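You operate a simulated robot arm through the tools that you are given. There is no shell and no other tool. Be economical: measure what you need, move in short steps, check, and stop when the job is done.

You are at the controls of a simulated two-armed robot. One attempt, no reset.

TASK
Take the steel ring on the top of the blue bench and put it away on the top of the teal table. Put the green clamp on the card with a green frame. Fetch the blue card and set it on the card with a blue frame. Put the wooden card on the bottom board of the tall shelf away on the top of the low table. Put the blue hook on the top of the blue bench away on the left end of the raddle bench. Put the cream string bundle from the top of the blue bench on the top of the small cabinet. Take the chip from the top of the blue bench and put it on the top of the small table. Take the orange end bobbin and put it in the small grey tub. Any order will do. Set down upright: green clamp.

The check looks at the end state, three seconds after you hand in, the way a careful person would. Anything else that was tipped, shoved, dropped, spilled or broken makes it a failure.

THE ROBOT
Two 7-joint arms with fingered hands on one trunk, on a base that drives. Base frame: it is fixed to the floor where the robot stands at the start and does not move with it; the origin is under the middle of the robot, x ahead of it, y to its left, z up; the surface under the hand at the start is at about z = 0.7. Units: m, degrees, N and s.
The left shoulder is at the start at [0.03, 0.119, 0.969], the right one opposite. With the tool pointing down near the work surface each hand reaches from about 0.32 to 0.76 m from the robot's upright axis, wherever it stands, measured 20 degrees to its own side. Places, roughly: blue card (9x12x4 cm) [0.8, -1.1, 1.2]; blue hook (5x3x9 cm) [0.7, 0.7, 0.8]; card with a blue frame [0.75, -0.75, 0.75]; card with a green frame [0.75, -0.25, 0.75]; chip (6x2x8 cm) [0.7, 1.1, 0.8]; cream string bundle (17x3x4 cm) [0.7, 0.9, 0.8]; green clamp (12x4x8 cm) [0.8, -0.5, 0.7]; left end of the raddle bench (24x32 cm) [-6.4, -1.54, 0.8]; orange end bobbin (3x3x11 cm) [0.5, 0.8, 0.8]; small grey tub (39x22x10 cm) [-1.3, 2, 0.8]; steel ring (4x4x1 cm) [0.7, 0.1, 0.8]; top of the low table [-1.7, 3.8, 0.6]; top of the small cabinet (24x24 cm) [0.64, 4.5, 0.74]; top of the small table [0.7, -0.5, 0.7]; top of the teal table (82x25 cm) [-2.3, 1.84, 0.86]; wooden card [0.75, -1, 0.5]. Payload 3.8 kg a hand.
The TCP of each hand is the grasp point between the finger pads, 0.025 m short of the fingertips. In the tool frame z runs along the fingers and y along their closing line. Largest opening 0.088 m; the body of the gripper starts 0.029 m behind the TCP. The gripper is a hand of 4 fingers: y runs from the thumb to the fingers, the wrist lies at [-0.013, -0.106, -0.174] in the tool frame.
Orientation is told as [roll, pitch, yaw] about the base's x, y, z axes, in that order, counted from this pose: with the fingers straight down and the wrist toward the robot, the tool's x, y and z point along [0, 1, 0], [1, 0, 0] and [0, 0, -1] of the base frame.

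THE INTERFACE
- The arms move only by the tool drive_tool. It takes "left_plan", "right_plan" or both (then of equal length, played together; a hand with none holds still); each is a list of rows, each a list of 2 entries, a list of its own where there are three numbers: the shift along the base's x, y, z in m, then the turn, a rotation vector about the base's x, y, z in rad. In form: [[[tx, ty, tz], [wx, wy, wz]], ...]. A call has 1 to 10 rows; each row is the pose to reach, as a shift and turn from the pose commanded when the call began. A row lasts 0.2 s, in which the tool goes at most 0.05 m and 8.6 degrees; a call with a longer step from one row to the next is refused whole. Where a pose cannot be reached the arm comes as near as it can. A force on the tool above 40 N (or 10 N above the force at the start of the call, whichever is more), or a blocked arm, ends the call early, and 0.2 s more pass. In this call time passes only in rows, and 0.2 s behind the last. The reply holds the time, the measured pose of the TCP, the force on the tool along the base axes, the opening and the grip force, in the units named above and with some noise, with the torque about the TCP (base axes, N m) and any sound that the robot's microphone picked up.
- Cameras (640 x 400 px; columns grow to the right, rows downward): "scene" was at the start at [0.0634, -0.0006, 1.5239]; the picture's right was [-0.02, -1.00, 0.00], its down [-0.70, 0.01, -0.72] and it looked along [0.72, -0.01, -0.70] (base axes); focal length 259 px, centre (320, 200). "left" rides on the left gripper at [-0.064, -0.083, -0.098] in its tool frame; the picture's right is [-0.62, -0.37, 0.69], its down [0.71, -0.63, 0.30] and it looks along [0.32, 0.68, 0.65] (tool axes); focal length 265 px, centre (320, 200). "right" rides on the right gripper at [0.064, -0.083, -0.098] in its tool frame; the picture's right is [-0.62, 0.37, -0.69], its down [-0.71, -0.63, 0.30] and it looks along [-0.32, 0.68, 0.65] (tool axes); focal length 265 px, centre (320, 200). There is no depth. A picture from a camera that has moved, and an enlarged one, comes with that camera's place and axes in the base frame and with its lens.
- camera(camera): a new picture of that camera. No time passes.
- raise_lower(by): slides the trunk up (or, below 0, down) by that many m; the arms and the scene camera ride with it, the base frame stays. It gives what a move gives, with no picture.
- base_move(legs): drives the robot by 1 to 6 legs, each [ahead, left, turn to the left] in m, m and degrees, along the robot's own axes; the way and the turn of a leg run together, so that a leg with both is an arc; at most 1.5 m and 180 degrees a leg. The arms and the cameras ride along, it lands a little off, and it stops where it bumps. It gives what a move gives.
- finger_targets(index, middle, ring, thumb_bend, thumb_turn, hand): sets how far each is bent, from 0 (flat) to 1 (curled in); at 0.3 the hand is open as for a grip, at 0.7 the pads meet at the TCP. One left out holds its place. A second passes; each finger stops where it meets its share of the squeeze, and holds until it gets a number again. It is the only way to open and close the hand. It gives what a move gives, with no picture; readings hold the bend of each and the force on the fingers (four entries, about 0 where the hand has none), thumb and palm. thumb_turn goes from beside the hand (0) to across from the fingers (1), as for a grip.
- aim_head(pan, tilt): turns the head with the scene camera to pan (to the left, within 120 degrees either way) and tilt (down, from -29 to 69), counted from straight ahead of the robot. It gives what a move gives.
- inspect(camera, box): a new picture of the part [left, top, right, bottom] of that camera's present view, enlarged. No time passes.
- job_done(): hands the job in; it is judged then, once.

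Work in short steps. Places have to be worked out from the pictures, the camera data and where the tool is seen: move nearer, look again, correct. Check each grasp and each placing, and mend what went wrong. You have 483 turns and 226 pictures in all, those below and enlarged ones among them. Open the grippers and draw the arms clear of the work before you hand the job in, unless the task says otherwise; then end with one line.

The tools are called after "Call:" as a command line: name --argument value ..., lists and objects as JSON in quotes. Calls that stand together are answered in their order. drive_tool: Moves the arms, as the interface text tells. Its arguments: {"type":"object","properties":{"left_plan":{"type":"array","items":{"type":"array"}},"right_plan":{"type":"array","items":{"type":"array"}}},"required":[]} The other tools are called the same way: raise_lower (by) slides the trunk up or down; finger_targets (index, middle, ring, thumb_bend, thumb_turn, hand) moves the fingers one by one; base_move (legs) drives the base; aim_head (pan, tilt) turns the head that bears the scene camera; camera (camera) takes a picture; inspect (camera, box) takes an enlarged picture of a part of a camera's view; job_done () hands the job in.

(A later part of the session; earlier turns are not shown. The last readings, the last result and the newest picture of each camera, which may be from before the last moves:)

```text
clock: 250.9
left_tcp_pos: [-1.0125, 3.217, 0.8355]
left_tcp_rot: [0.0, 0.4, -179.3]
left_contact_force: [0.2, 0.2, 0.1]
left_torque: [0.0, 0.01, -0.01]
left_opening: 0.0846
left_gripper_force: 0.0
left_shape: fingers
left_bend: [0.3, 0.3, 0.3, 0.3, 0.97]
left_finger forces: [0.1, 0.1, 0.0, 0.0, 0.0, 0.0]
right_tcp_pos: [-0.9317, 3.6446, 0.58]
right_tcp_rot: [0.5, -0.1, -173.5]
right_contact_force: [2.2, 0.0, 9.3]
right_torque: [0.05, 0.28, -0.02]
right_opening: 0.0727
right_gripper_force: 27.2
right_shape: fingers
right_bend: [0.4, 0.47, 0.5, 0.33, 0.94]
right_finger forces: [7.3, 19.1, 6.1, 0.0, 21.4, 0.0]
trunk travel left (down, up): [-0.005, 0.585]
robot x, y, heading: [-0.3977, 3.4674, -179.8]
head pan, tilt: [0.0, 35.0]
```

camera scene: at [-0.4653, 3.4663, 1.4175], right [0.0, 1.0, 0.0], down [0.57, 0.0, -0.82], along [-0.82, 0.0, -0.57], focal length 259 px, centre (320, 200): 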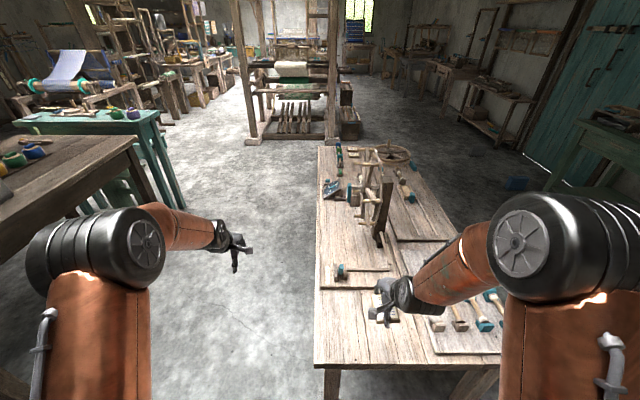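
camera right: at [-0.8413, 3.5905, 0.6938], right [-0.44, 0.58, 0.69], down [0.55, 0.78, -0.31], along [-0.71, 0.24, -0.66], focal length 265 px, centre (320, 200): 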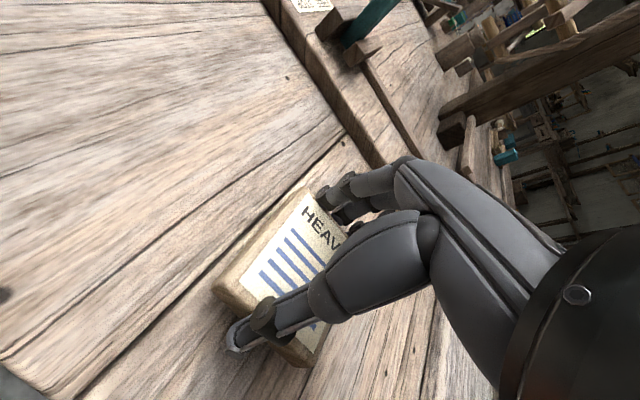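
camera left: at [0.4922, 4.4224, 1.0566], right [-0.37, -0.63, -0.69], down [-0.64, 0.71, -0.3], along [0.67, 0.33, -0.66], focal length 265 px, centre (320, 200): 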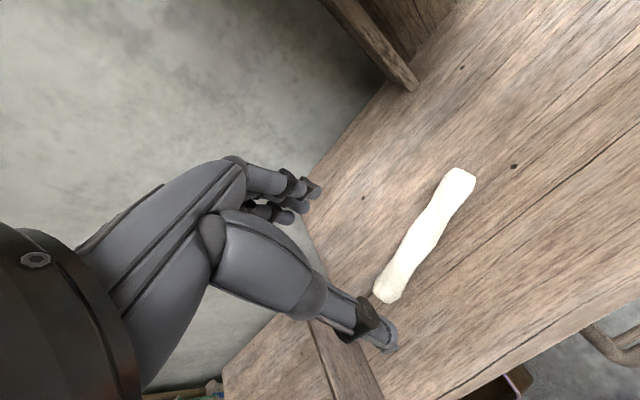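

Contact (9 N). I open the right hand wide and rise.

Call:
finger_targets --hand "right" --index 0.2 --middle 0.2 --ring 0.2 --thumb_bend 0.2

Call:
drive_tool --right_plan '[[[0, 0, 0.02], [0, 0, 0]], [[0, 0, 0.05], [0, 0, 0]], [[0, 0, 0.09], [0, 0, 0]], [[0, 0, 0.13], [0, 0, 0]], [[0, 0, 0.18], [0, 0, 0]], [[0.03, 0, 0.22], [0, 0, 0]]]'

Call:
camera --camera "right"

```text
clock: 251.9
left_tcp_pos: [-1.0142, 3.2165, 0.8351]
left_tcp_rot: [-0.1, 0.5, -179.2]
left_contact_force: [0.0, 0.4, 0.8]
left_torque: [-0.03, -0.02, 0.01]
left_opening: 0.0842
left_gripper_force: 0.2
left_shape: fingers
left_bend: [0.3, 0.3, 0.3, 0.3, 0.97]
left_finger forces: [0.1, 0.0, 0.0, 0.0, 0.0, 0.0]
right_tcp_pos: [-0.9315, 3.6446, 0.5774]
right_tcp_rot: [0.5, 0.2, -173.5]
right_contact_force: [0.7, -0.3, -0.7]
right_torque: [0.03, -0.01, 0.0]
right_opening: 0.1033
right_gripper_force: 0.1
right_shape: fingers
right_bend: [0.2, 0.2, 0.2, 0.2, 0.97]
right_finger forces: [0.1, 0.1, 0.0, 0.0, 0.0, 0.0]
trunk travel left (down, up): [-0.005, 0.585]
robot x, y, heading: [-0.3969, 3.4689, -179.9]
head pan, tilt: [0.0, 35.0]
```

```text
clock: 253.3
left_tcp_pos: [-1.0133, 3.2158, 0.8345]
left_tcp_rot: [-0.2, 0.5, -179.3]
left_contact_force: [-0.3, 1.0, -0.6]
left_torque: [0.02, -0.01, 0.02]
left_opening: 0.0844
left_gripper_force: 0.1
left_shape: fingers
left_bend: [0.3, 0.3, 0.3, 0.3, 0.97]
left_finger forces: [0.0, 0.1, 0.1, 0.0, 0.1, 0.0]
right_tcp_pos: [-0.9014, 3.6437, 0.8003]
right_tcp_rot: [0.4, 0.1, -173.5]
right_contact_force: [-0.7, 0.6, -0.2]
right_torque: [-0.02, -0.02, 0.01]
right_opening: 0.1033
right_gripper_force: 0.1
right_shape: fingers
right_bend: [0.2, 0.2, 0.2, 0.2, 0.97]
right_finger forces: [0.0, 0.0, 0.0, 0.1, 0.1, 0.0]
trunk travel left (down, up): [-0.005, 0.585]
robot x, y, heading: [-0.3982, 3.4652, -179.6]
head pan, tilt: [0.0, 35.0]
```

```text
114 pictures are left
camera right: at [-0.8115, 3.5894, 0.8995], right [-0.44, 0.58, 0.69], down [0.55, 0.78, -0.31], along [-0.71, 0.24, -0.66], focal length 265 px, centre (320, 200)
```

right: 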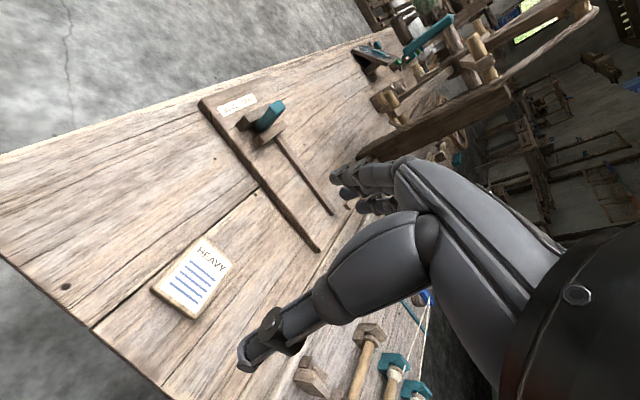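

The wooden card lies flat on the low table. Next: ring and bobbin from the blue bench. I raise the trunk and drive back down the corridor, then face the bench.

Call:
raise_lower --by 0.12

Call:
base_move --legs '[[0, 0, 90], [1.45, 0.1, 0], [1.45, 0.05, 0], [0, 0, 90]]'

Call:
aim_head --pan 0 --tilt 45

Call:
camera --camera "scene"

```text
clock: 254.8
left_tcp_pos: [-1.0131, 3.2169, 0.9548]
left_tcp_rot: [-0.1, 0.4, -179.2]
left_contact_force: [0.8, -0.2, -0.1]
left_torque: [0.0, -0.02, -0.04]
left_opening: 0.0847
left_gripper_force: 0.1
left_shape: fingers
left_bend: [0.3, 0.3, 0.3, 0.3, 0.97]
left_finger forces: [0.0, 0.1, 0.0, 0.1, 0.0, 0.0]
right_tcp_pos: [-0.903, 3.6436, 0.9187]
right_tcp_rot: [0.5, 0.1, -173.5]
right_contact_force: [0.1, -0.6, 0.7]
right_torque: [0.01, -0.02, 0.0]
right_opening: 0.1033
right_gripper_force: 0.1
right_shape: fingers
right_bend: [0.2, 0.2, 0.2, 0.2, 0.97]
right_finger forces: [0.0, 0.1, 0.0, 0.1, 0.0, 0.0]
trunk travel left (down, up): [-0.125, 0.465]
robot x, y, heading: [-0.3963, 3.4644, -180.0]
head pan, tilt: [0.0, 35.0]
```

```text
clock: 276.6
left_tcp_pos: [0.4422, 0.8642, 0.9539]
left_tcp_rot: [-0.1, 0.5, 4.5]
left_contact_force: [0.3, 0.6, 1.1]
left_torque: [0.02, 0.02, 0.01]
left_opening: 0.0844
left_gripper_force: 0.1
left_shape: fingers
left_bend: [0.3, 0.3, 0.3, 0.3, 0.97]
left_finger forces: [0.0, 0.1, 0.1, 0.1, 0.0, 0.0]
right_tcp_pos: [0.3587, 0.4303, 0.9194]
right_tcp_rot: [0.5, 0.1, 10.1]
right_contact_force: [-0.3, 0.3, 0.2]
right_torque: [0.02, 0.03, -0.02]
right_opening: 0.1036
right_gripper_force: 0.0
right_shape: fingers
right_bend: [0.2, 0.2, 0.2, 0.2, 0.97]
right_finger forces: [0.0, 0.1, 0.0, 0.0, 0.0, 0.0]
trunk travel left (down, up): [-0.125, 0.465]
robot x, y, heading: [-0.1548, 0.5783, 3.4]
head pan, tilt: [0.0, 35.0]
```

```text
clock: 277.4
left_tcp_pos: [0.4429, 0.8644, 0.9532]
left_tcp_rot: [0.0, 0.5, 4.3]
left_contact_force: [0.2, -0.2, 0.8]
left_torque: [0.02, 0.04, 0.01]
left_opening: 0.0844
left_gripper_force: 0.2
left_shape: fingers
left_bend: [0.3, 0.3, 0.3, 0.3, 0.97]
left_finger forces: [0.0, 0.1, 0.0, 0.1, 0.0, 0.0]
right_tcp_pos: [0.358, 0.4302, 0.9195]
right_tcp_rot: [0.5, 0.1, 10.1]
right_contact_force: [-0.6, -0.5, 0.9]
right_torque: [-0.01, 0.02, 0.03]
right_opening: 0.1033
right_gripper_force: 0.0
right_shape: fingers
right_bend: [0.2, 0.2, 0.2, 0.2, 0.97]
right_finger forces: [0.1, 0.0, 0.0, 0.0, 0.1, 0.1]
trunk travel left (down, up): [-0.125, 0.465]
robot x, y, heading: [-0.1577, 0.5765, 3.7]
head pan, tilt: [0.0, 45.0]
```

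```text
113 pictures are left
camera scene: at [-0.0937, 0.5825, 1.5226], right [0.06, -1.0, 0.0], down [-0.71, -0.05, -0.71], along [0.71, 0.05, -0.71], focal length 259 px, centre (320, 200)
```

scene: 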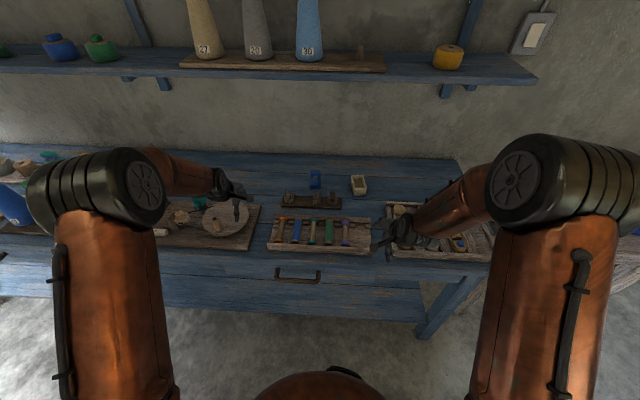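

I drive a bit nearer, straighten, and look at the bobbin tray closely with the left hand's camera while yawing it -90°.

Call:
base_move --legs '[[0.1, 0, -3.5]]'

Call:
inspect --camera "scene" --box '[250, 190, 390, 290]'

Call:
drive_tool --left_plan '[[[0.0, -0.01, 0.01], [0, 0, -0.14]], [[0.0, -0.02, 0.02], [0, 0, -0.28]], [[0.0, -0.03, 0.02], [0, 0, -0.42]], [[0.0, -0.04, 0.02], [0, 0, -0.56]], [[0.0, -0.05, 0.02], [0, 0, -0.7]], [[0.0, -0.06, 0.02], [0, 0, -0.84]], [[0.0, -0.07, 0.02], [0, 0, -0.98]], [[0.0, -0.08, 0.02], [0, 0, -1.12]], [[0.0, -0.09, 0.02], [0, 0, -1.26]], [[0.0, -0.1, 0.02], [0, 0, -1.4]]]'

Call:
camera --camera "left"

```text
clock: 278.5
left_tcp_pos: [0.5602, 0.83, 0.953]
left_tcp_rot: [-0.1, 0.6, 0.9]
left_contact_force: [0.2, 0.2, -0.1]
left_torque: [-0.03, -0.03, 0.02]
left_opening: 0.0844
left_gripper_force: 0.0
left_shape: fingers
left_bend: [0.3, 0.3, 0.3, 0.3, 0.97]
left_finger forces: [0.0, 0.0, 0.0, 0.0, 0.0, 0.0]
right_tcp_pos: [0.4504, 0.4029, 0.9188]
right_tcp_rot: [0.5, 0.1, 6.7]
right_contact_force: [0.4, -0.7, -0.4]
right_torque: [-0.03, -0.01, 0.05]
right_opening: 0.1032
right_gripper_force: 0.0
right_shape: fingers
right_bend: [0.2, 0.2, 0.2, 0.2, 0.97]
right_finger forces: [0.0, 0.0, 0.0, 0.0, 0.1, 0.0]
trunk travel left (down, up): [-0.125, 0.465]
robot x, y, heading: [-0.0554, 0.5821, 0.4]
head pan, tilt: [0.0, 45.0]
```

```text
4.00 times, centred on (320, 240) of scene
camera zoom: at [0.0088, 0.582, 1.5225], right [0.0, -1.0, 0.0], down [-0.71, 0.0, -0.71], along [0.71, 0.0, -0.71], focal length 1037 px, centre (320, 40)
```

zoom: 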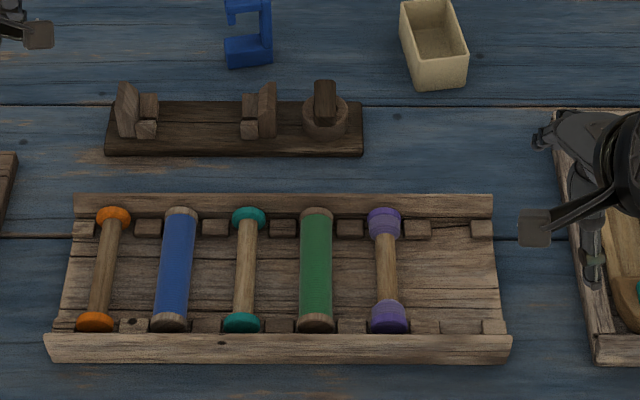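

```text
clock: 280.7
left_tcp_pos: [0.5583, 0.7305, 0.9745]
left_tcp_rot: [-0.1, 0.5, -79.5]
left_contact_force: [0.2, 0.3, 0.3]
left_torque: [0.0, -0.01, 0.01]
left_opening: 0.0846
left_gripper_force: 0.0
left_shape: fingers
left_bend: [0.3, 0.3, 0.3, 0.3, 0.97]
left_finger forces: [0.0, 0.1, 0.1, 0.0, 0.1, 0.1]
right_tcp_pos: [0.449, 0.4035, 0.9191]
right_tcp_rot: [0.5, 0.0, 6.7]
right_contact_force: [-0.6, 0.0, -1.0]
right_torque: [-0.01, 0.0, 0.0]
right_opening: 0.1032
right_gripper_force: 0.1
right_shape: fingers
right_bend: [0.2, 0.2, 0.2, 0.2, 0.97]
right_finger forces: [0.1, 0.0, 0.0, 0.0, 0.0, 0.0]
trunk travel left (down, up): [-0.125, 0.465]
robot x, y, heading: [-0.057, 0.5834, 0.2]
head pan, tilt: [0.0, 45.0]
```

```text
111 pictures are left
camera left: at [0.4813, 0.7979, 1.0759], right [-0.68, 0.25, -0.69], down [0.59, 0.75, -0.3], along [0.44, -0.61, -0.66], focal length 265 px, centre (320, 200)
```

left: 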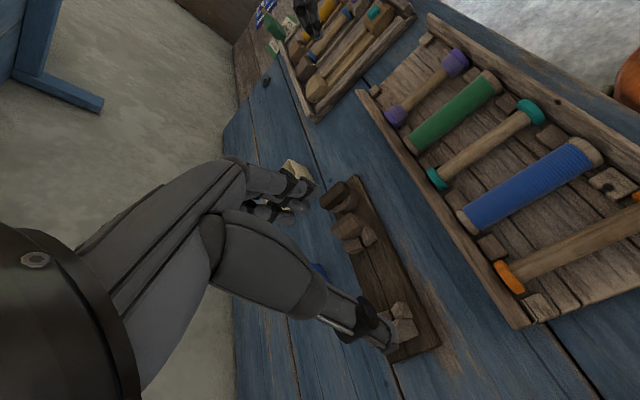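

No side walls on the tray; the orange bobbin's stick is centred near [0.463, 0.753], z ≈ 0.81. I narrow the hand, finish the yaw and go above it.

Call:
finger_targets --hand "left" --index 0.48 --middle 0.48 --ring 0.48 --thumb_bend 0.42

Call:
drive_tool --left_plan '[[[-0.03, 0.008, 0], [0, 0, -0.07]], [[-0.06, 0.015, -0.02], [0, 0, -0.14]], [[-0.095, 0.022, -0.05], [0, 0, -0.19]], [[-0.095, 0.022, -0.08], [0, 0, -0.19]]]'

Call:
camera --camera "left"

```text
clock: 281.7
left_tcp_pos: [0.5593, 0.7304, 0.9753]
left_tcp_rot: [-0.1, 0.5, -79.3]
left_contact_force: [-0.2, -1.1, -0.1]
left_torque: [0.04, 0.0, 0.0]
left_opening: 0.0536
left_gripper_force: 0.1
left_shape: fingers
left_bend: [0.48, 0.48, 0.48, 0.42, 0.97]
left_finger forces: [0.1, 0.0, 0.0, 0.1, 0.1, 0.0]
right_tcp_pos: [0.4492, 0.4036, 0.9187]
right_tcp_rot: [0.5, 0.1, 6.6]
right_contact_force: [0.4, -0.5, -0.7]
right_torque: [-0.02, 0.01, 0.0]
right_opening: 0.1032
right_gripper_force: 0.0
right_shape: fingers
right_bend: [0.2, 0.2, 0.2, 0.2, 0.97]
right_finger forces: [0.0, 0.0, 0.0, 0.1, 0.0, 0.0]
trunk travel left (down, up): [-0.125, 0.465]
robot x, y, heading: [-0.0558, 0.5774, 0.2]
head pan, tilt: [0.0, 45.0]
```

```text
clock: 282.7
left_tcp_pos: [0.4622, 0.7533, 0.8926]
left_tcp_rot: [-0.2, 0.5, -90.2]
left_contact_force: [-0.2, 0.4, 0.1]
left_torque: [-0.01, 0.03, -0.03]
left_opening: 0.0533
left_gripper_force: 0.1
left_shape: fingers
left_bend: [0.48, 0.48, 0.48, 0.42, 0.97]
left_finger forces: [0.0, 0.0, 0.1, 0.1, 0.0, 0.0]
right_tcp_pos: [0.4503, 0.402, 0.9178]
right_tcp_rot: [0.5, 0.2, 6.8]
right_contact_force: [-0.1, -0.3, -0.1]
right_torque: [-0.01, 0.03, 0.0]
right_opening: 0.1033
right_gripper_force: 0.1
right_shape: fingers
right_bend: [0.2, 0.2, 0.2, 0.2, 0.97]
right_finger forces: [0.1, 0.1, 0.0, 0.1, 0.0, 0.0]
trunk travel left (down, up): [-0.125, 0.465]
robot x, y, heading: [-0.0561, 0.5806, 0.1]
head pan, tilt: [0.0, 45.0]
```

```text
110 pictures are left
camera left: at [0.3996, 0.8346, 0.9944], right [-0.62, 0.38, -0.69], down [0.72, 0.63, -0.3], along [0.32, -0.68, -0.66], focal length 265 px, centre (320, 200)
```

left: 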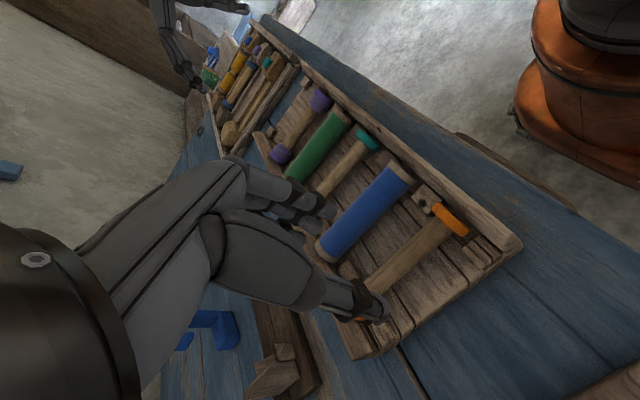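

Well lined up with the stick (y ≈ 0.755). I lower to z ≈ 0.822.

Call:
drive_tool --left_plan '[[[-0.003, 0.001, -0.025], [0, 0, 0]], [[-0.003, 0.001, -0.05], [0, 0, 0]], [[-0.003, 0.001, -0.063], [0, 0, 0]], [[-0.003, 0.001, -0.07], [0, 0, 0]]]'

Call:
camera --camera "left"

```text
clock: 283.7
left_tcp_pos: [0.4599, 0.753, 0.8256]
left_tcp_rot: [0.0, 0.5, -90.3]
left_contact_force: [-0.7, 0.4, 0.5]
left_torque: [-0.03, 0.01, -0.01]
left_opening: 0.0532
left_gripper_force: 0.1
left_shape: fingers
left_bend: [0.48, 0.48, 0.48, 0.42, 0.97]
left_finger forces: [0.1, 0.0, 0.0, 0.1, 0.0, 0.0]
right_tcp_pos: [0.4488, 0.4027, 0.919]
right_tcp_rot: [0.5, 0.1, 6.8]
right_contact_force: [-0.4, -0.4, -0.2]
right_torque: [0.0, -0.01, -0.01]
right_opening: 0.1035
right_gripper_force: 0.1
right_shape: fingers
right_bend: [0.2, 0.2, 0.2, 0.2, 0.97]
right_finger forces: [0.0, 0.1, 0.0, 0.0, 0.0, 0.0]
trunk travel left (down, up): [-0.125, 0.465]
robot x, y, heading: [-0.0611, 0.5829, 0.2]
head pan, tilt: [0.0, 45.0]
```

```text
109 pictures are left
camera left: at [0.3962, 0.8353, 0.9257], right [-0.62, 0.38, -0.69], down [0.72, 0.63, -0.3], along [0.32, -0.68, -0.66], focal length 265 px, centre (320, 200)
```

left: 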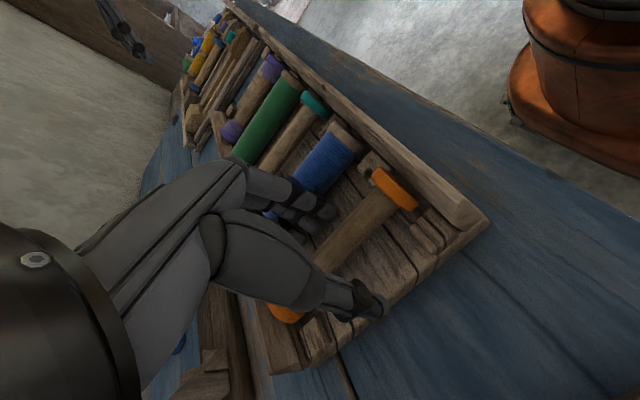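

Stick lies about 1.5 cm below the TCP; I go 6 mm lower and close.

Call:
drive_tool --left_plan '[[[0, 0, -0.003], [0, 0, 0]], [[0, 0, -0.007], [0, 0, 0]]]'

Call:
finger_targets --hand "left" --index 0.8 --middle 0.8 --ring 0.8 --thumb_bend 0.8

Call:
camera --camera "left"

```text
clock: 284.3
left_tcp_pos: [0.4609, 0.7534, 0.8218]
left_tcp_rot: [0.3, 0.4, -90.2]
left_contact_force: [-1.9, 0.3, 32.6]
left_torque: [-1.01, 0.08, -0.06]
left_opening: 0.0533
left_gripper_force: 16.0
left_shape: fingers
left_bend: [0.48, 0.46, 0.48, 0.42, 0.97]
left_finger forces: [13.6, 18.7, 0.0, 0.0, 0.0, 0.0]
right_tcp_pos: [0.4478, 0.4019, 0.9209]
right_tcp_rot: [0.5, -0.1, 6.6]
right_contact_force: [0.7, -0.3, 0.1]
right_torque: [0.0, -0.01, 0.0]
right_opening: 0.1035
right_gripper_force: 0.0
right_shape: fingers
right_bend: [0.2, 0.2, 0.2, 0.2, 0.97]
right_finger forces: [0.0, 0.0, 0.0, 0.0, 0.0, 0.0]
trunk travel left (down, up): [-0.125, 0.465]
robot x, y, heading: [-0.057, 0.578, 0.3]
head pan, tilt: [0.0, 45.0]
```

```text
clock: 285.1
left_tcp_pos: [0.4628, 0.7507, 0.8213]
left_tcp_rot: [0.2, -0.1, -90.2]
left_contact_force: [-3.0, -2.1, 15.9]
left_torque: [-0.49, 0.28, -0.09]
left_opening: 0.0128
left_gripper_force: 22.9
left_shape: fingers
left_bend: [0.52, 0.78, 0.79, 0.75, 0.93]
left_finger forces: [21.6, 6.4, 3.6, 0.0, 15.3, 0.0]
right_tcp_pos: [0.4485, 0.4028, 0.9192]
right_tcp_rot: [0.5, 0.1, 6.7]
right_contact_force: [0.7, 0.0, -0.8]
right_torque: [0.01, 0.03, 0.03]
right_opening: 0.1035
right_gripper_force: 0.0
right_shape: fingers
right_bend: [0.2, 0.2, 0.2, 0.2, 0.97]
right_finger forces: [0.0, 0.0, 0.0, 0.1, 0.0, 0.1]
trunk travel left (down, up): [-0.125, 0.465]
robot x, y, heading: [-0.0591, 0.5787, 0.1]
head pan, tilt: [0.0, 45.0]
stopped (left hand): the force on the tool passed its limit at 43 N (the readings are from after the stop); the commanded pose is now the measured one
```

```text
108 pictures are left
camera left: at [0.3986, 0.8333, 0.9221], right [-0.62, 0.37, -0.7], down [0.72, 0.63, -0.3], along [0.33, -0.68, -0.65], focal length 265 px, centre (320, 200)
```

left: 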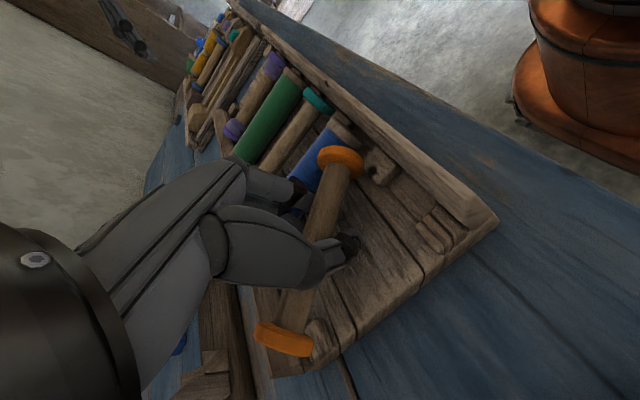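

The fingertips pressed on the tray floor, and the bobbin shifted in the grip. I lift 1.5 cm and check it.

Call:
drive_tool --left_plan '[[[0, 0, 0.005], [0, 0, 0]], [[0, 0, 0.01], [0, 0, 0]], [[0, 0, 0.018], [0, 0, 0]]]'

Call:
camera --camera "left"

```text
clock: 285.9
left_tcp_pos: [0.4623, 0.7534, 0.8389]
left_tcp_rot: [0.2, 0.1, -90.0]
left_contact_force: [0.1, 0.1, 0.6]
left_torque: [0.01, -0.04, 0.01]
left_opening: 0.0116
left_gripper_force: 15.4
left_shape: fingers
left_bend: [0.54, 0.78, 0.79, 0.75, 0.93]
left_finger forces: [6.1, 6.6, 3.3, 0.1, 15.6, 0.0]
right_tcp_pos: [0.4496, 0.4038, 0.9181]
right_tcp_rot: [0.5, 0.2, 6.6]
right_contact_force: [-0.2, -1.3, 0.6]
right_torque: [-0.04, 0.01, 0.01]
right_opening: 0.1031
right_gripper_force: 0.1
right_shape: fingers
right_bend: [0.2, 0.2, 0.2, 0.2, 0.97]
right_finger forces: [0.1, 0.1, 0.0, 0.0, 0.0, 0.0]
trunk travel left (down, up): [-0.125, 0.465]
robot x, y, heading: [-0.059, 0.5807, 0.1]
head pan, tilt: [0.0, 45.0]
```

```text
107 pictures are left
camera left: at [0.3988, 0.8351, 0.939], right [-0.62, 0.37, -0.69], down [0.72, 0.63, -0.3], along [0.33, -0.68, -0.65], focal length 265 px, centre (320, 200)
```

left: 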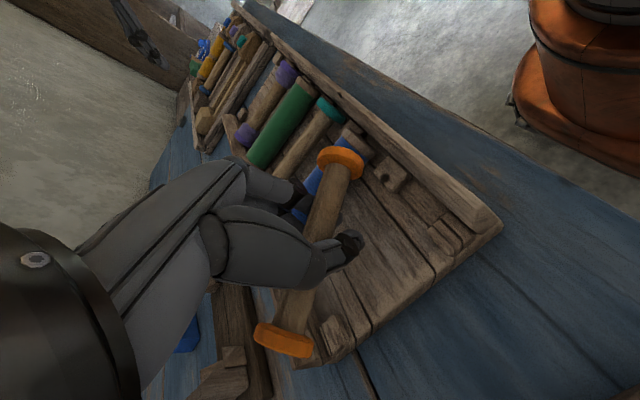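

It's held by all three fingers and the thumb. I raise it and check the tray.

Call:
drive_tool --left_plan '[[[0, 0, 0.03], [0, 0, 0]], [[0, 0, 0.07], [0, 0, 0]], [[0, 0, 0.11], [0, 0, 0]], [[0, 0.02, 0.15], [0, 0, 0]]]'

Call:
inspect --camera "scene" --box '[230, 170, 410, 290]'

Call:
camera --camera "left"

```text
clock: 286.9
left_tcp_pos: [0.4607, 0.7734, 0.9889]
left_tcp_rot: [0.2, 0.0, -90.0]
left_contact_force: [0.0, 0.5, -0.1]
left_torque: [0.0, -0.02, -0.02]
left_opening: 0.0115
left_gripper_force: 15.2
left_shape: fingers
left_bend: [0.54, 0.78, 0.79, 0.75, 0.93]
left_finger forces: [6.1, 6.6, 3.1, 0.0, 15.4, 0.1]
right_tcp_pos: [0.448, 0.4036, 0.9194]
right_tcp_rot: [0.4, 0.1, 6.7]
right_contact_force: [-0.9, -0.1, -1.0]
right_torque: [-0.01, 0.0, 0.03]
right_opening: 0.1034
right_gripper_force: 0.0
right_shape: fingers
right_bend: [0.2, 0.2, 0.2, 0.2, 0.97]
right_finger forces: [0.0, 0.0, 0.1, 0.1, 0.0, 0.0]
trunk travel left (down, up): [-0.125, 0.465]
robot x, y, heading: [-0.0527, 0.5826, 0.3]
head pan, tilt: [0.0, 45.0]
```

```text
3.33 times, centred on (320, 230) of scene
camera zoom: at [0.0061, 0.5825, 1.5226], right [0.0, -1.0, 0.0], down [-0.71, 0.0, -0.71], along [0.71, 0.0, -0.71], focal length 864 px, centre (320, 100)
```

zoom: 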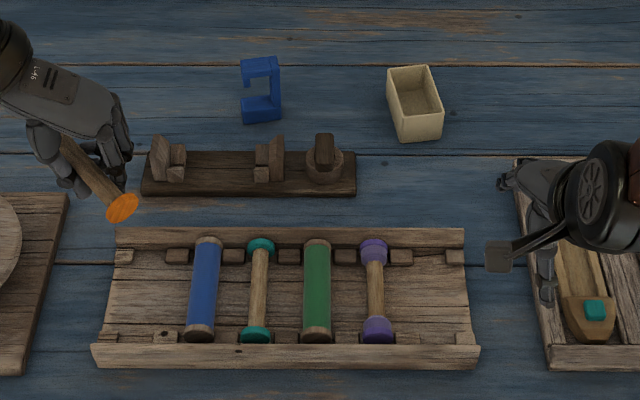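

```text
105 pictures are left
camera left: at [0.3968, 0.8544, 1.0884], right [-0.62, 0.37, -0.69], down [0.72, 0.63, -0.3], along [0.33, -0.68, -0.65], focal length 265 px, centre (320, 200)
```

left: 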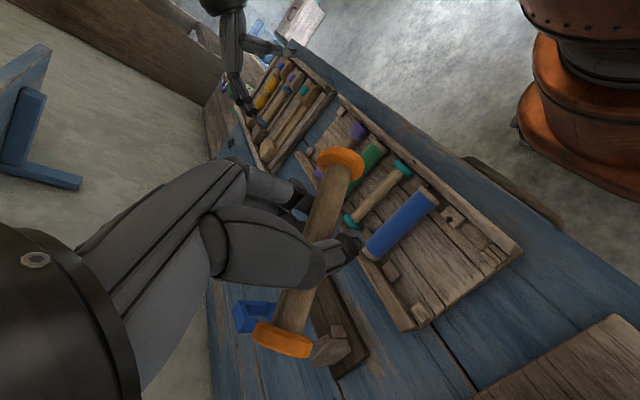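

The tray is undisturbed. Now the ring with the right hand: I move the base right, raise nothing else, and look.

Call:
base_move --legs '[[0, -0.29, 0], [0.1, 0, 0]]'

Call:
camera --camera "right"

Call:
aim_head --pan -5 --tilt 48

Call:
camera --camera "scene"

```text
clock: 289.7
left_tcp_pos: [0.566, 0.4792, 0.987]
left_tcp_rot: [0.1, 0.1, -89.5]
left_contact_force: [0.7, 0.5, 0.0]
left_torque: [0.04, 0.03, 0.0]
left_opening: 0.0112
left_gripper_force: 15.3
left_shape: fingers
left_bend: [0.54, 0.78, 0.79, 0.75, 0.93]
left_finger forces: [6.0, 6.6, 3.2, 0.0, 15.5, 0.0]
right_tcp_pos: [0.5577, 0.1098, 0.9174]
right_tcp_rot: [0.6, 0.2, 7.2]
right_contact_force: [-0.1, -0.3, 0.2]
right_torque: [0.01, 0.01, -0.01]
right_opening: 0.1034
right_gripper_force: 0.0
right_shape: fingers
right_bend: [0.2, 0.2, 0.2, 0.2, 0.97]
right_finger forces: [0.0, 0.0, 0.1, 0.0, 0.0, 0.0]
trunk travel left (down, up): [-0.125, 0.465]
robot x, y, heading: [0.0497, 0.2847, 1.0]
head pan, tilt: [0.0, 45.0]
```

```text
104 pictures are left
camera right: at [0.4677, 0.1623, 1.0181], right [0.45, -0.57, 0.69], down [-0.54, -0.79, -0.31], along [0.72, -0.23, -0.66], focal length 265 px, centre (320, 200)
```

right: 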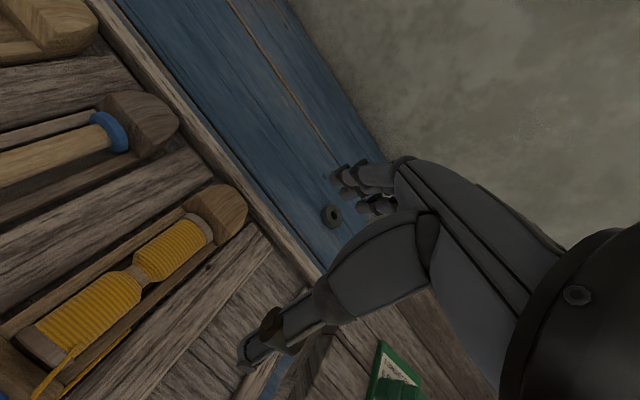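

```text
clock: 290.4
left_tcp_pos: [0.5649, 0.4802, 0.988]
left_tcp_rot: [0.2, 0.0, -89.5]
left_contact_force: [-0.4, 0.1, -0.9]
left_torque: [0.01, 0.04, 0.02]
left_opening: 0.0114
left_gripper_force: 16.0
left_shape: fingers
left_bend: [0.54, 0.78, 0.79, 0.75, 0.93]
left_finger forces: [6.0, 6.6, 3.2, 0.0, 15.4, 0.0]
right_tcp_pos: [0.5561, 0.1106, 0.9189]
right_tcp_rot: [0.4, 0.1, 7.3]
right_contact_force: [-0.1, 0.2, -0.1]
right_torque: [0.0, -0.04, 0.0]
right_opening: 0.1033
right_gripper_force: 0.1
right_shape: fingers
right_bend: [0.2, 0.2, 0.2, 0.2, 0.97]
right_finger forces: [0.1, 0.0, 0.0, 0.0, 0.0, 0.0]
trunk travel left (down, up): [-0.125, 0.465]
robot x, y, heading: [0.0489, 0.2849, 0.6]
head pan, tilt: [-5.0, 48.0]
```

```text
103 pictures are left
camera scene: at [0.1091, 0.2788, 1.5184], right [-0.07, -1.0, 0.0], down [-0.74, 0.05, -0.67], along [0.67, -0.05, -0.74], focal length 259 px, centre (320, 200)
```

scene: 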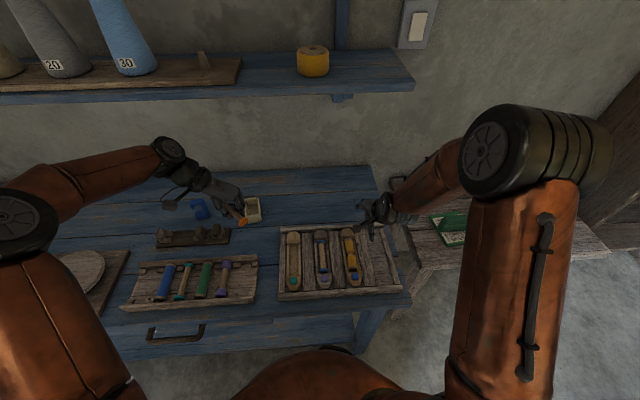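

Ring at about [0.73, 0.055]. I set the hand to a normal opening and move above it.

Call:
finger_targets --hand "right" --index 0.3 --middle 0.3 --ring 0.3 --thumb_bend 0.3

Call:
drive_tool --right_plan '[[[0.04, -0.013, -0.01], [0, 0, -0.03]], [[0.08, -0.026, -0.02], [0, 0, -0.06]], [[0.12, -0.04, -0.03], [0, 0, -0.09]], [[0.16, -0.054, -0.045], [0, 0, -0.12]]]'

Call:
camera --camera "right"

```text
clock: 291.4
left_tcp_pos: [0.5649, 0.4793, 0.9879]
left_tcp_rot: [0.1, 0.1, -89.4]
left_contact_force: [0.6, -0.3, -0.1]
left_torque: [0.03, -0.01, 0.02]
left_opening: 0.0117
left_gripper_force: 15.5
left_shape: fingers
left_bend: [0.54, 0.78, 0.79, 0.75, 0.93]
left_finger forces: [6.0, 6.6, 3.2, 0.0, 15.4, 0.0]
right_tcp_pos: [0.5567, 0.1107, 0.9193]
right_tcp_rot: [0.4, 0.1, 7.2]
right_contact_force: [0.7, -0.4, 0.1]
right_torque: [0.03, -0.01, 0.0]
right_opening: 0.0854
right_gripper_force: 0.2
right_shape: fingers
right_bend: [0.3, 0.3, 0.3, 0.3, 0.97]
right_finger forces: [0.0, 0.1, 0.1, 0.0, 0.0, 0.1]
trunk travel left (down, up): [-0.125, 0.465]
robot x, y, heading: [0.0499, 0.2831, 0.8]
head pan, tilt: [-5.0, 48.0]
```

```text
clock: 292.4
left_tcp_pos: [0.5658, 0.4787, 0.9871]
left_tcp_rot: [0.2, 0.2, -89.5]
left_contact_force: [-0.5, 0.9, -1.3]
left_torque: [0.03, 0.01, -0.01]
left_opening: 0.0113
left_gripper_force: 15.7
left_shape: fingers
left_bend: [0.54, 0.78, 0.79, 0.75, 0.93]
left_finger forces: [5.9, 6.5, 3.2, 0.1, 15.4, 0.1]
right_tcp_pos: [0.716, 0.0551, 0.8729]
right_tcp_rot: [0.6, 0.3, 0.3]
right_contact_force: [0.6, 0.4, 0.8]
right_torque: [0.05, 0.02, 0.02]
right_opening: 0.0853
right_gripper_force: 0.1
right_shape: fingers
right_bend: [0.3, 0.3, 0.3, 0.3, 0.97]
right_finger forces: [0.1, 0.0, 0.0, 0.0, 0.1, 0.0]
trunk travel left (down, up): [-0.125, 0.465]
robot x, y, heading: [0.0468, 0.283, 0.8]
head pan, tilt: [-5.0, 48.0]
```

```text
102 pictures are left
camera right: at [0.6337, 0.1167, 0.9728], right [0.37, -0.62, 0.69], down [-0.63, -0.71, -0.31], along [0.68, -0.31, -0.66], focal length 265 px, centre (320, 200)
```

right: 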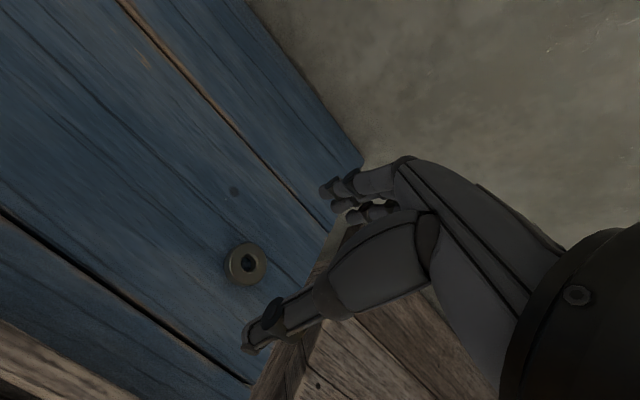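

Ring centre ≈ [0.722, 0.053]. I lower onto it to z ≈ 0.806.

Call:
drive_tool --right_plan '[[[0.006, -0.002, -0.03], [0, 0, 0]], [[0.006, -0.002, -0.055], [0, 0, 0]], [[0.006, -0.002, -0.067], [0, 0, 0]]]'

Call:
camera --camera "right"

```text
clock: 293.2
left_tcp_pos: [0.5653, 0.4799, 0.9879]
left_tcp_rot: [0.2, 0.2, -89.5]
left_contact_force: [0.5, -0.6, 0.5]
left_torque: [0.03, -0.03, 0.0]
left_opening: 0.0114
left_gripper_force: 16.0
left_shape: fingers
left_bend: [0.54, 0.78, 0.79, 0.75, 0.93]
left_finger forces: [6.0, 6.6, 3.2, 0.0, 15.4, 0.0]
right_tcp_pos: [0.7208, 0.0539, 0.8078]
right_tcp_rot: [0.5, 0.2, 0.2]
right_contact_force: [0.2, -0.4, 0.1]
right_torque: [0.02, -0.02, 0.01]
right_opening: 0.0851
right_gripper_force: 0.1
right_shape: fingers
right_bend: [0.3, 0.3, 0.3, 0.3, 0.97]
right_finger forces: [0.1, 0.0, 0.1, 0.1, 0.0, 0.1]
trunk travel left (down, up): [-0.125, 0.465]
robot x, y, heading: [0.0473, 0.2845, 1.1]
head pan, tilt: [-5.0, 48.0]
```

```text
101 pictures are left
camera right: at [0.6387, 0.1153, 0.9066], right [0.37, -0.62, 0.69], down [-0.63, -0.72, -0.31], along [0.68, -0.31, -0.66], focal length 265 px, centre (320, 200)
```

right: 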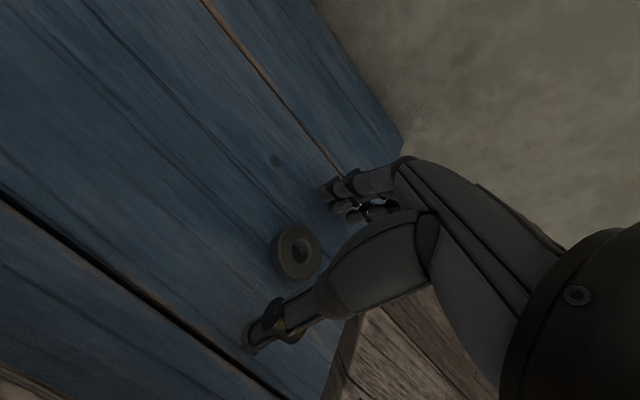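

Perfectly under the TCP. 4 mm lower, then close.

Call:
drive_tool --right_plan '[[[0, 0, -0.002], [0, 0, 0]], [[0, 0, -0.004], [0, 0, 0]]]'

Call:
finger_targets --hand "right" --index 0.75 --middle 0.75 --ring 0.75 --thumb_bend 0.75

Call:
camera --camera "right"

```text
clock: 293.8
left_tcp_pos: [0.5647, 0.4814, 0.9882]
left_tcp_rot: [0.3, 0.2, -89.4]
left_contact_force: [0.4, 0.4, 0.1]
left_torque: [0.01, -0.03, -0.01]
left_opening: 0.0115
left_gripper_force: 15.5
left_shape: fingers
left_bend: [0.54, 0.78, 0.79, 0.75, 0.93]
left_finger forces: [6.0, 6.6, 3.2, 0.0, 15.4, 0.0]
right_tcp_pos: [0.7217, 0.0542, 0.8046]
right_tcp_rot: [0.5, -0.2, 0.3]
right_contact_force: [-1.0, -0.4, 5.9]
right_torque: [-0.09, -0.31, -0.05]
right_opening: 0.0852
right_gripper_force: 3.0
right_shape: fingers
right_bend: [0.3, 0.3, 0.3, 0.3, 0.97]
right_finger forces: [0.0, 5.8, 0.1, 0.1, 0.0, 0.1]
trunk travel left (down, up): [-0.125, 0.465]
robot x, y, heading: [0.0536, 0.2837, 1.0]
head pan, tilt: [-5.0, 48.0]
```

```text
clock: 294.8
left_tcp_pos: [0.564, 0.4812, 0.988]
left_tcp_rot: [0.3, 0.1, -89.6]
left_contact_force: [0.4, 0.6, 0.2]
left_torque: [0.0, 0.0, 0.0]
left_opening: 0.0114
left_gripper_force: 15.1
left_shape: fingers
left_bend: [0.54, 0.78, 0.79, 0.75, 0.93]
left_finger forces: [6.0, 6.6, 3.1, 0.1, 15.4, 0.0]
right_tcp_pos: [0.7219, 0.0554, 0.8076]
right_tcp_rot: [0.5, -0.2, 0.3]
right_contact_force: [3.9, -0.4, 23.8]
right_torque: [0.09, -0.71, 0.03]
right_opening: 0.0185
right_gripper_force: 21.0
right_shape: fingers
right_bend: [0.58, 0.43, 0.75, 0.65, 0.96]
right_finger forces: [24.5, 7.5, 0.0, 0.0, 8.8, 0.0]
trunk travel left (down, up): [-0.125, 0.465]
robot x, y, heading: [0.0497, 0.2833, 0.6]
head pan, tilt: [-5.0, 48.0]
```

```text
100 pictures are left
camera right: at [0.638, 0.1172, 0.9066], right [0.37, -0.62, 0.69], down [-0.62, -0.72, -0.31], along [0.69, -0.32, -0.65], focal length 265 px, centre (320, 200)
```

right: 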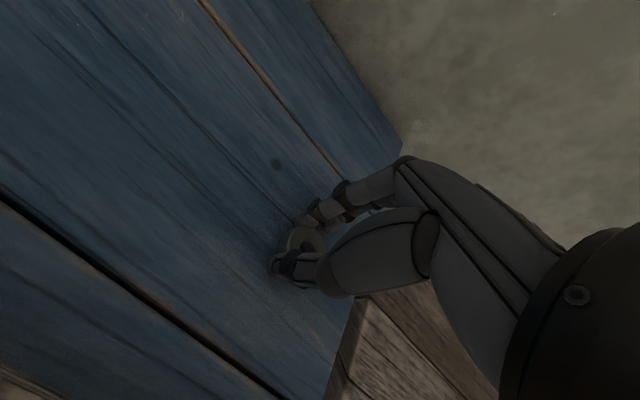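

Thumb and fingers hold the ring. I lift slowly and check.

Call:
drive_tool --right_plan '[[[0, 0, 0.006], [0, 0, 0]], [[0, 0, 0.012], [0, 0, 0]], [[0, 0, 0.025], [0, 0, 0]], [[0, 0, 0.045], [0, 0, 0]]]'

Call:
inspect --camera "right" --box '[200, 130, 440, 330]'

```text
clock: 295.8
left_tcp_pos: [0.5655, 0.4794, 0.9886]
left_tcp_rot: [0.2, 0.2, -89.5]
left_contact_force: [0.7, 0.3, -0.4]
left_torque: [0.02, -0.03, 0.01]
left_opening: 0.0115
left_gripper_force: 15.8
left_shape: fingers
left_bend: [0.54, 0.78, 0.79, 0.75, 0.93]
left_finger forces: [6.0, 6.5, 3.2, 0.1, 15.4, 0.0]
right_tcp_pos: [0.7215, 0.0551, 0.8489]
right_tcp_rot: [0.6, 0.2, 0.3]
right_contact_force: [-0.2, -0.2, -1.3]
right_torque: [-0.02, 0.01, -0.03]
right_opening: 0.0184
right_gripper_force: 8.3
right_shape: fingers
right_bend: [0.57, 0.48, 0.75, 0.66, 0.97]
right_finger forces: [7.8, 0.0, 0.1, 0.1, 8.4, 0.0]
trunk travel left (down, up): [-0.125, 0.465]
robot x, y, heading: [0.0488, 0.2806, 0.7]
head pan, tilt: [-5.0, 48.0]
```

```text
2.00 times, centred on (320, 230) of right
camera zoom: at [0.6386, 0.1168, 0.9489], right [0.37, -0.62, 0.69], down [-0.63, -0.72, -0.31], along [0.68, -0.31, -0.66], focal length 531 px, centre (320, 140)
```

zoom: 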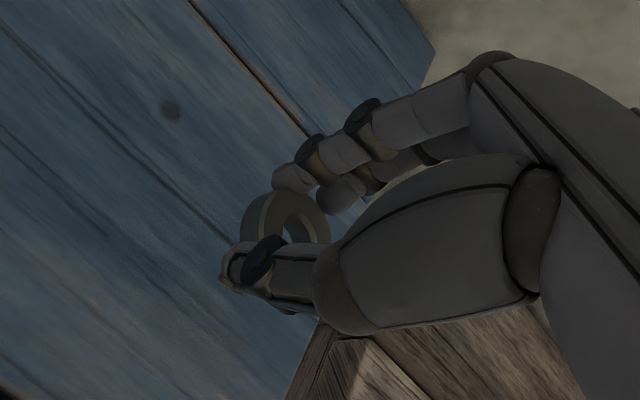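

Only index and thumb hold it; I re-close all for a firmer hold.

Call:
finger_targets --hand "right" --index 0.75 --middle 0.75 --thumb_bend 0.75

Call:
inspect --camera "right" --box '[200, 130, 440, 330]'

```text
clock: 296.8
left_tcp_pos: [0.5651, 0.4792, 0.9886]
left_tcp_rot: [0.2, 0.0, -89.5]
left_contact_force: [-0.1, 1.1, 0.1]
left_torque: [-0.01, 0.0, -0.02]
left_opening: 0.0115
left_gripper_force: 15.3
left_shape: fingers
left_bend: [0.54, 0.78, 0.79, 0.75, 0.93]
left_finger forces: [6.0, 6.6, 3.2, 0.1, 15.4, 0.0]
right_tcp_pos: [0.7223, 0.0547, 0.8494]
right_tcp_rot: [0.5, 0.0, 0.3]
right_contact_force: [-0.6, -0.3, -0.5]
right_torque: [0.02, 0.03, 0.01]
right_opening: 0.0176
right_gripper_force: 16.1
right_shape: fingers
right_bend: [0.71, 0.62, 0.75, 0.62, 0.93]
right_finger forces: [7.5, 8.9, 0.1, 0.1, 15.9, 0.0]
trunk travel left (down, up): [-0.125, 0.465]
robot x, y, heading: [0.0504, 0.2826, 0.7]
head pan, tilt: [-5.0, 48.0]
```

```text
2.00 times, centred on (320, 230) of right
camera zoom: at [0.6392, 0.1169, 0.9494], right [0.37, -0.62, 0.69], down [-0.63, -0.72, -0.31], along [0.68, -0.31, -0.66], focal length 531 px, centre (320, 140)
```

zoom: 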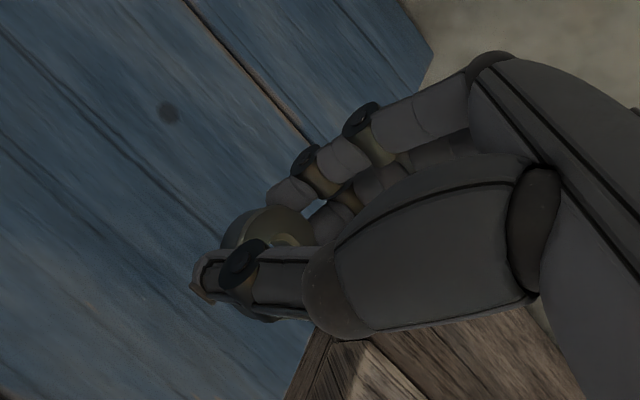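

A three-point grip now. I raise the hand and drive up the corridor to the far side of the brown table (tub there).

Call:
drive_tool --right_plan '[[[-0.02, 0, 0.04], [0, 0, 0]], [[-0.06, 0, 0.08], [0, 0, 0]], [[-0.1, 0, 0.12], [0, 0, 0]], [[-0.14, 0, 0.15], [0, 0, 0]]]'

Call:
base_move --legs '[[-0.35, 0, 0], [0, 0, 90], [1.25, 0, 0], [1.25, 0, 0]]'

Call:
aim_head --pan 90 --tilt 35

Call:
camera --camera "scene"

```text
refused: row 2 steps farther than a row can; nothing moved
```

```text
clock: 314.7
left_tcp_pos: [-0.534, 3.2846, 0.9866]
left_tcp_rot: [0.2, 0.2, 0.5]
left_contact_force: [-0.1, -0.1, -1.1]
left_torque: [0.01, 0.01, -0.02]
left_opening: 0.0112
left_gripper_force: 15.0
left_shape: fingers
left_bend: [0.54, 0.78, 0.79, 0.75, 0.93]
left_finger forces: [5.9, 6.3, 3.0, 0.0, 14.8, 0.0]
right_tcp_pos: [-0.1102, 3.4417, 0.85]
right_tcp_rot: [0.5, 0.1, 90.4]
right_contact_force: [-0.3, -0.1, -0.4]
right_torque: [-0.02, -0.01, -0.01]
right_opening: 0.017
right_gripper_force: 15.8
right_shape: fingers
right_bend: [0.71, 0.62, 0.75, 0.62, 0.93]
right_finger forces: [7.8, 8.4, 0.0, 0.0, 15.2, 0.0]
trunk travel left (down, up): [-0.125, 0.465]
robot x, y, heading: [-0.3363, 2.7659, 91.1]
head pan, tilt: [-5.0, 48.0]
```

```text
clock: 316.4
left_tcp_pos: [-0.534, 3.2837, 0.9873]
left_tcp_rot: [0.2, 0.2, 0.4]
left_contact_force: [0.1, 0.4, 0.0]
left_torque: [-0.02, 0.01, 0.02]
left_opening: 0.0111
left_gripper_force: 15.3
left_shape: fingers
left_bend: [0.54, 0.78, 0.79, 0.75, 0.93]
left_finger forces: [5.9, 6.4, 3.0, 0.0, 14.8, 0.0]
right_tcp_pos: [-0.1095, 3.4407, 0.8503]
right_tcp_rot: [0.5, 0.1, 90.4]
right_contact_force: [-0.8, 0.3, -0.7]
right_torque: [-0.02, 0.03, -0.02]
right_opening: 0.0174
right_gripper_force: 15.1
right_shape: fingers
right_bend: [0.71, 0.62, 0.75, 0.62, 0.93]
right_finger forces: [7.8, 8.4, 0.0, 0.0, 15.2, 0.0]
trunk travel left (down, up): [-0.125, 0.465]
robot x, y, heading: [-0.3371, 2.7685, 90.7]
head pan, tilt: [90.0, 35.0]
```

```text
97 pictures are left
camera scene: at [-0.4254, 2.7485, 1.5374], right [-0.01, 1.0, 0.0], down [0.57, 0.01, -0.82], along [-0.82, -0.01, -0.57], focal length 259 px, centre (320, 200)
```

scene: 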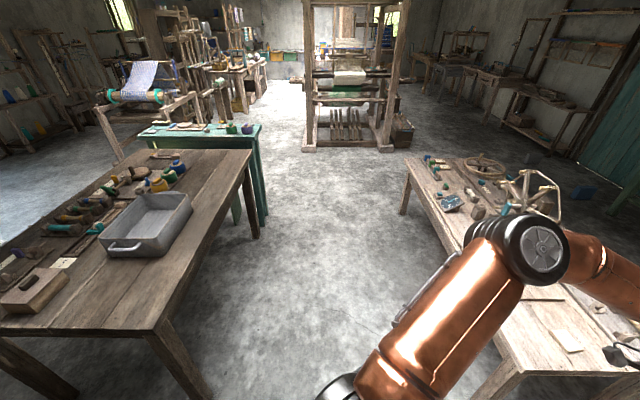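

I raise the right hand properly, then turn to -x and drive into the aisle between brown and low table, and face the brown table.

Call:
drive_tool --right_plan '[[[0, -0.02, 0.03], [0, 0, 0]], [[0, -0.04, 0.06], [0, 0, 0]], [[0, -0.06, 0.09], [0, 0, 0]], [[0, -0.08, 0.12], [0, 0, 0]], [[0, -0.1, 0.15], [0, 0, 0]]]'

Call:
base_move --legs '[[0, 0, 89], [1.15, 0, 0], [0, 0, 90]]'

Call:
aim_head --pan 5 --tilt 45

Call:
camera --camera "scene"

```text
clock: 317.6
left_tcp_pos: [-0.5341, 3.283, 0.9878]
left_tcp_rot: [0.3, 0.1, 0.6]
left_contact_force: [0.1, 0.2, -0.5]
left_torque: [-0.01, -0.02, -0.03]
left_opening: 0.0112
left_gripper_force: 14.9
left_shape: fingers
left_bend: [0.54, 0.78, 0.79, 0.75, 0.93]
left_finger forces: [5.9, 6.4, 3.0, 0.1, 14.8, 0.2]
right_tcp_pos: [-0.1109, 3.3405, 1.0016]
right_tcp_rot: [0.5, 0.2, 90.2]
right_contact_force: [-0.6, -0.5, -1.0]
right_torque: [0.0, 0.02, -0.01]
right_opening: 0.0172
right_gripper_force: 16.0
right_shape: fingers
right_bend: [0.72, 0.62, 0.75, 0.62, 0.93]
right_finger forces: [7.8, 8.4, 0.1, 0.1, 15.1, 0.1]
trunk travel left (down, up): [-0.125, 0.465]
robot x, y, heading: [-0.3364, 2.7712, 90.9]
head pan, tilt: [90.0, 35.0]
```

```text
clock: 331.1
left_tcp_pos: [-1.3005, 2.2116, 0.9879]
left_tcp_rot: [0.2, 0.1, -179.1]
left_contact_force: [0.1, 0.2, -0.4]
left_torque: [0.01, 0.01, 0.0]
left_opening: 0.0105
left_gripper_force: 13.6
left_shape: fingers
left_bend: [0.55, 0.78, 0.8, 0.75, 0.94]
left_finger forces: [5.4, 5.9, 2.7, 0.0, 13.7, 0.1]
right_tcp_pos: [-1.7239, 2.1499, 1.0016]
right_tcp_rot: [0.5, 0.0, -89.3]
right_contact_force: [1.9, 0.2, -0.2]
right_torque: [-0.02, 0.0, -0.01]
right_opening: 0.016
right_gripper_force: 15.5
right_shape: fingers
right_bend: [0.72, 0.73, 0.75, 0.62, 0.93]
right_finger forces: [8.0, 8.3, 0.0, 0.0, 14.8, 0.0]
trunk travel left (down, up): [-0.125, 0.465]
robot x, y, heading: [-1.4994, 2.7274, -88.8]
head pan, tilt: [90.0, 35.0]
```

```text
clock: 332.7
left_tcp_pos: [-1.3002, 2.2119, 0.989]
left_tcp_rot: [0.3, 0.2, -179.1]
left_contact_force: [-0.2, -0.4, -0.6]
left_torque: [0.04, 0.0, -0.02]
left_opening: 0.0107
left_gripper_force: 13.8
left_shape: fingers
left_bend: [0.55, 0.78, 0.8, 0.75, 0.94]
left_finger forces: [5.4, 6.1, 2.7, 0.0, 13.7, 0.1]
right_tcp_pos: [-1.7243, 2.1501, 1.0013]
right_tcp_rot: [0.5, 0.0, -89.3]
right_contact_force: [0.3, -0.3, -0.5]
right_torque: [-0.01, 0.02, 0.0]
right_opening: 0.0157
right_gripper_force: 15.2
right_shape: fingers
right_bend: [0.72, 0.73, 0.75, 0.62, 0.93]
right_finger forces: [8.1, 8.3, 0.0, 0.0, 14.8, 0.1]
trunk travel left (down, up): [-0.125, 0.465]
robot x, y, heading: [-1.4967, 2.7268, -88.5]
head pan, tilt: [5.0, 45.0]
```

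```text
96 pictures are left
camera scene: at [-1.4902, 2.6662, 1.5226], right [-0.99, -0.11, 0.0], down [-0.08, 0.7, -0.71], along [0.08, -0.7, -0.71], focal length 259 px, centre (320, 200)
```

scene: 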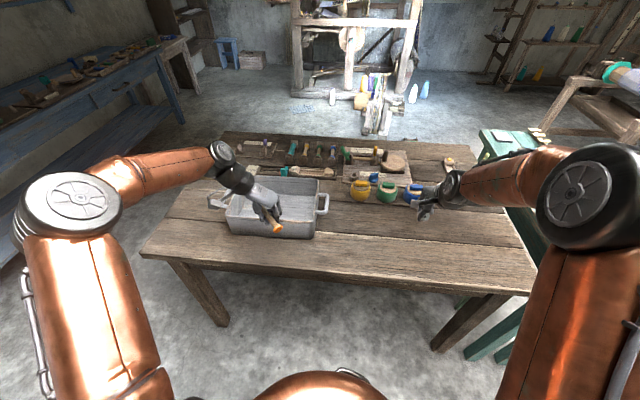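

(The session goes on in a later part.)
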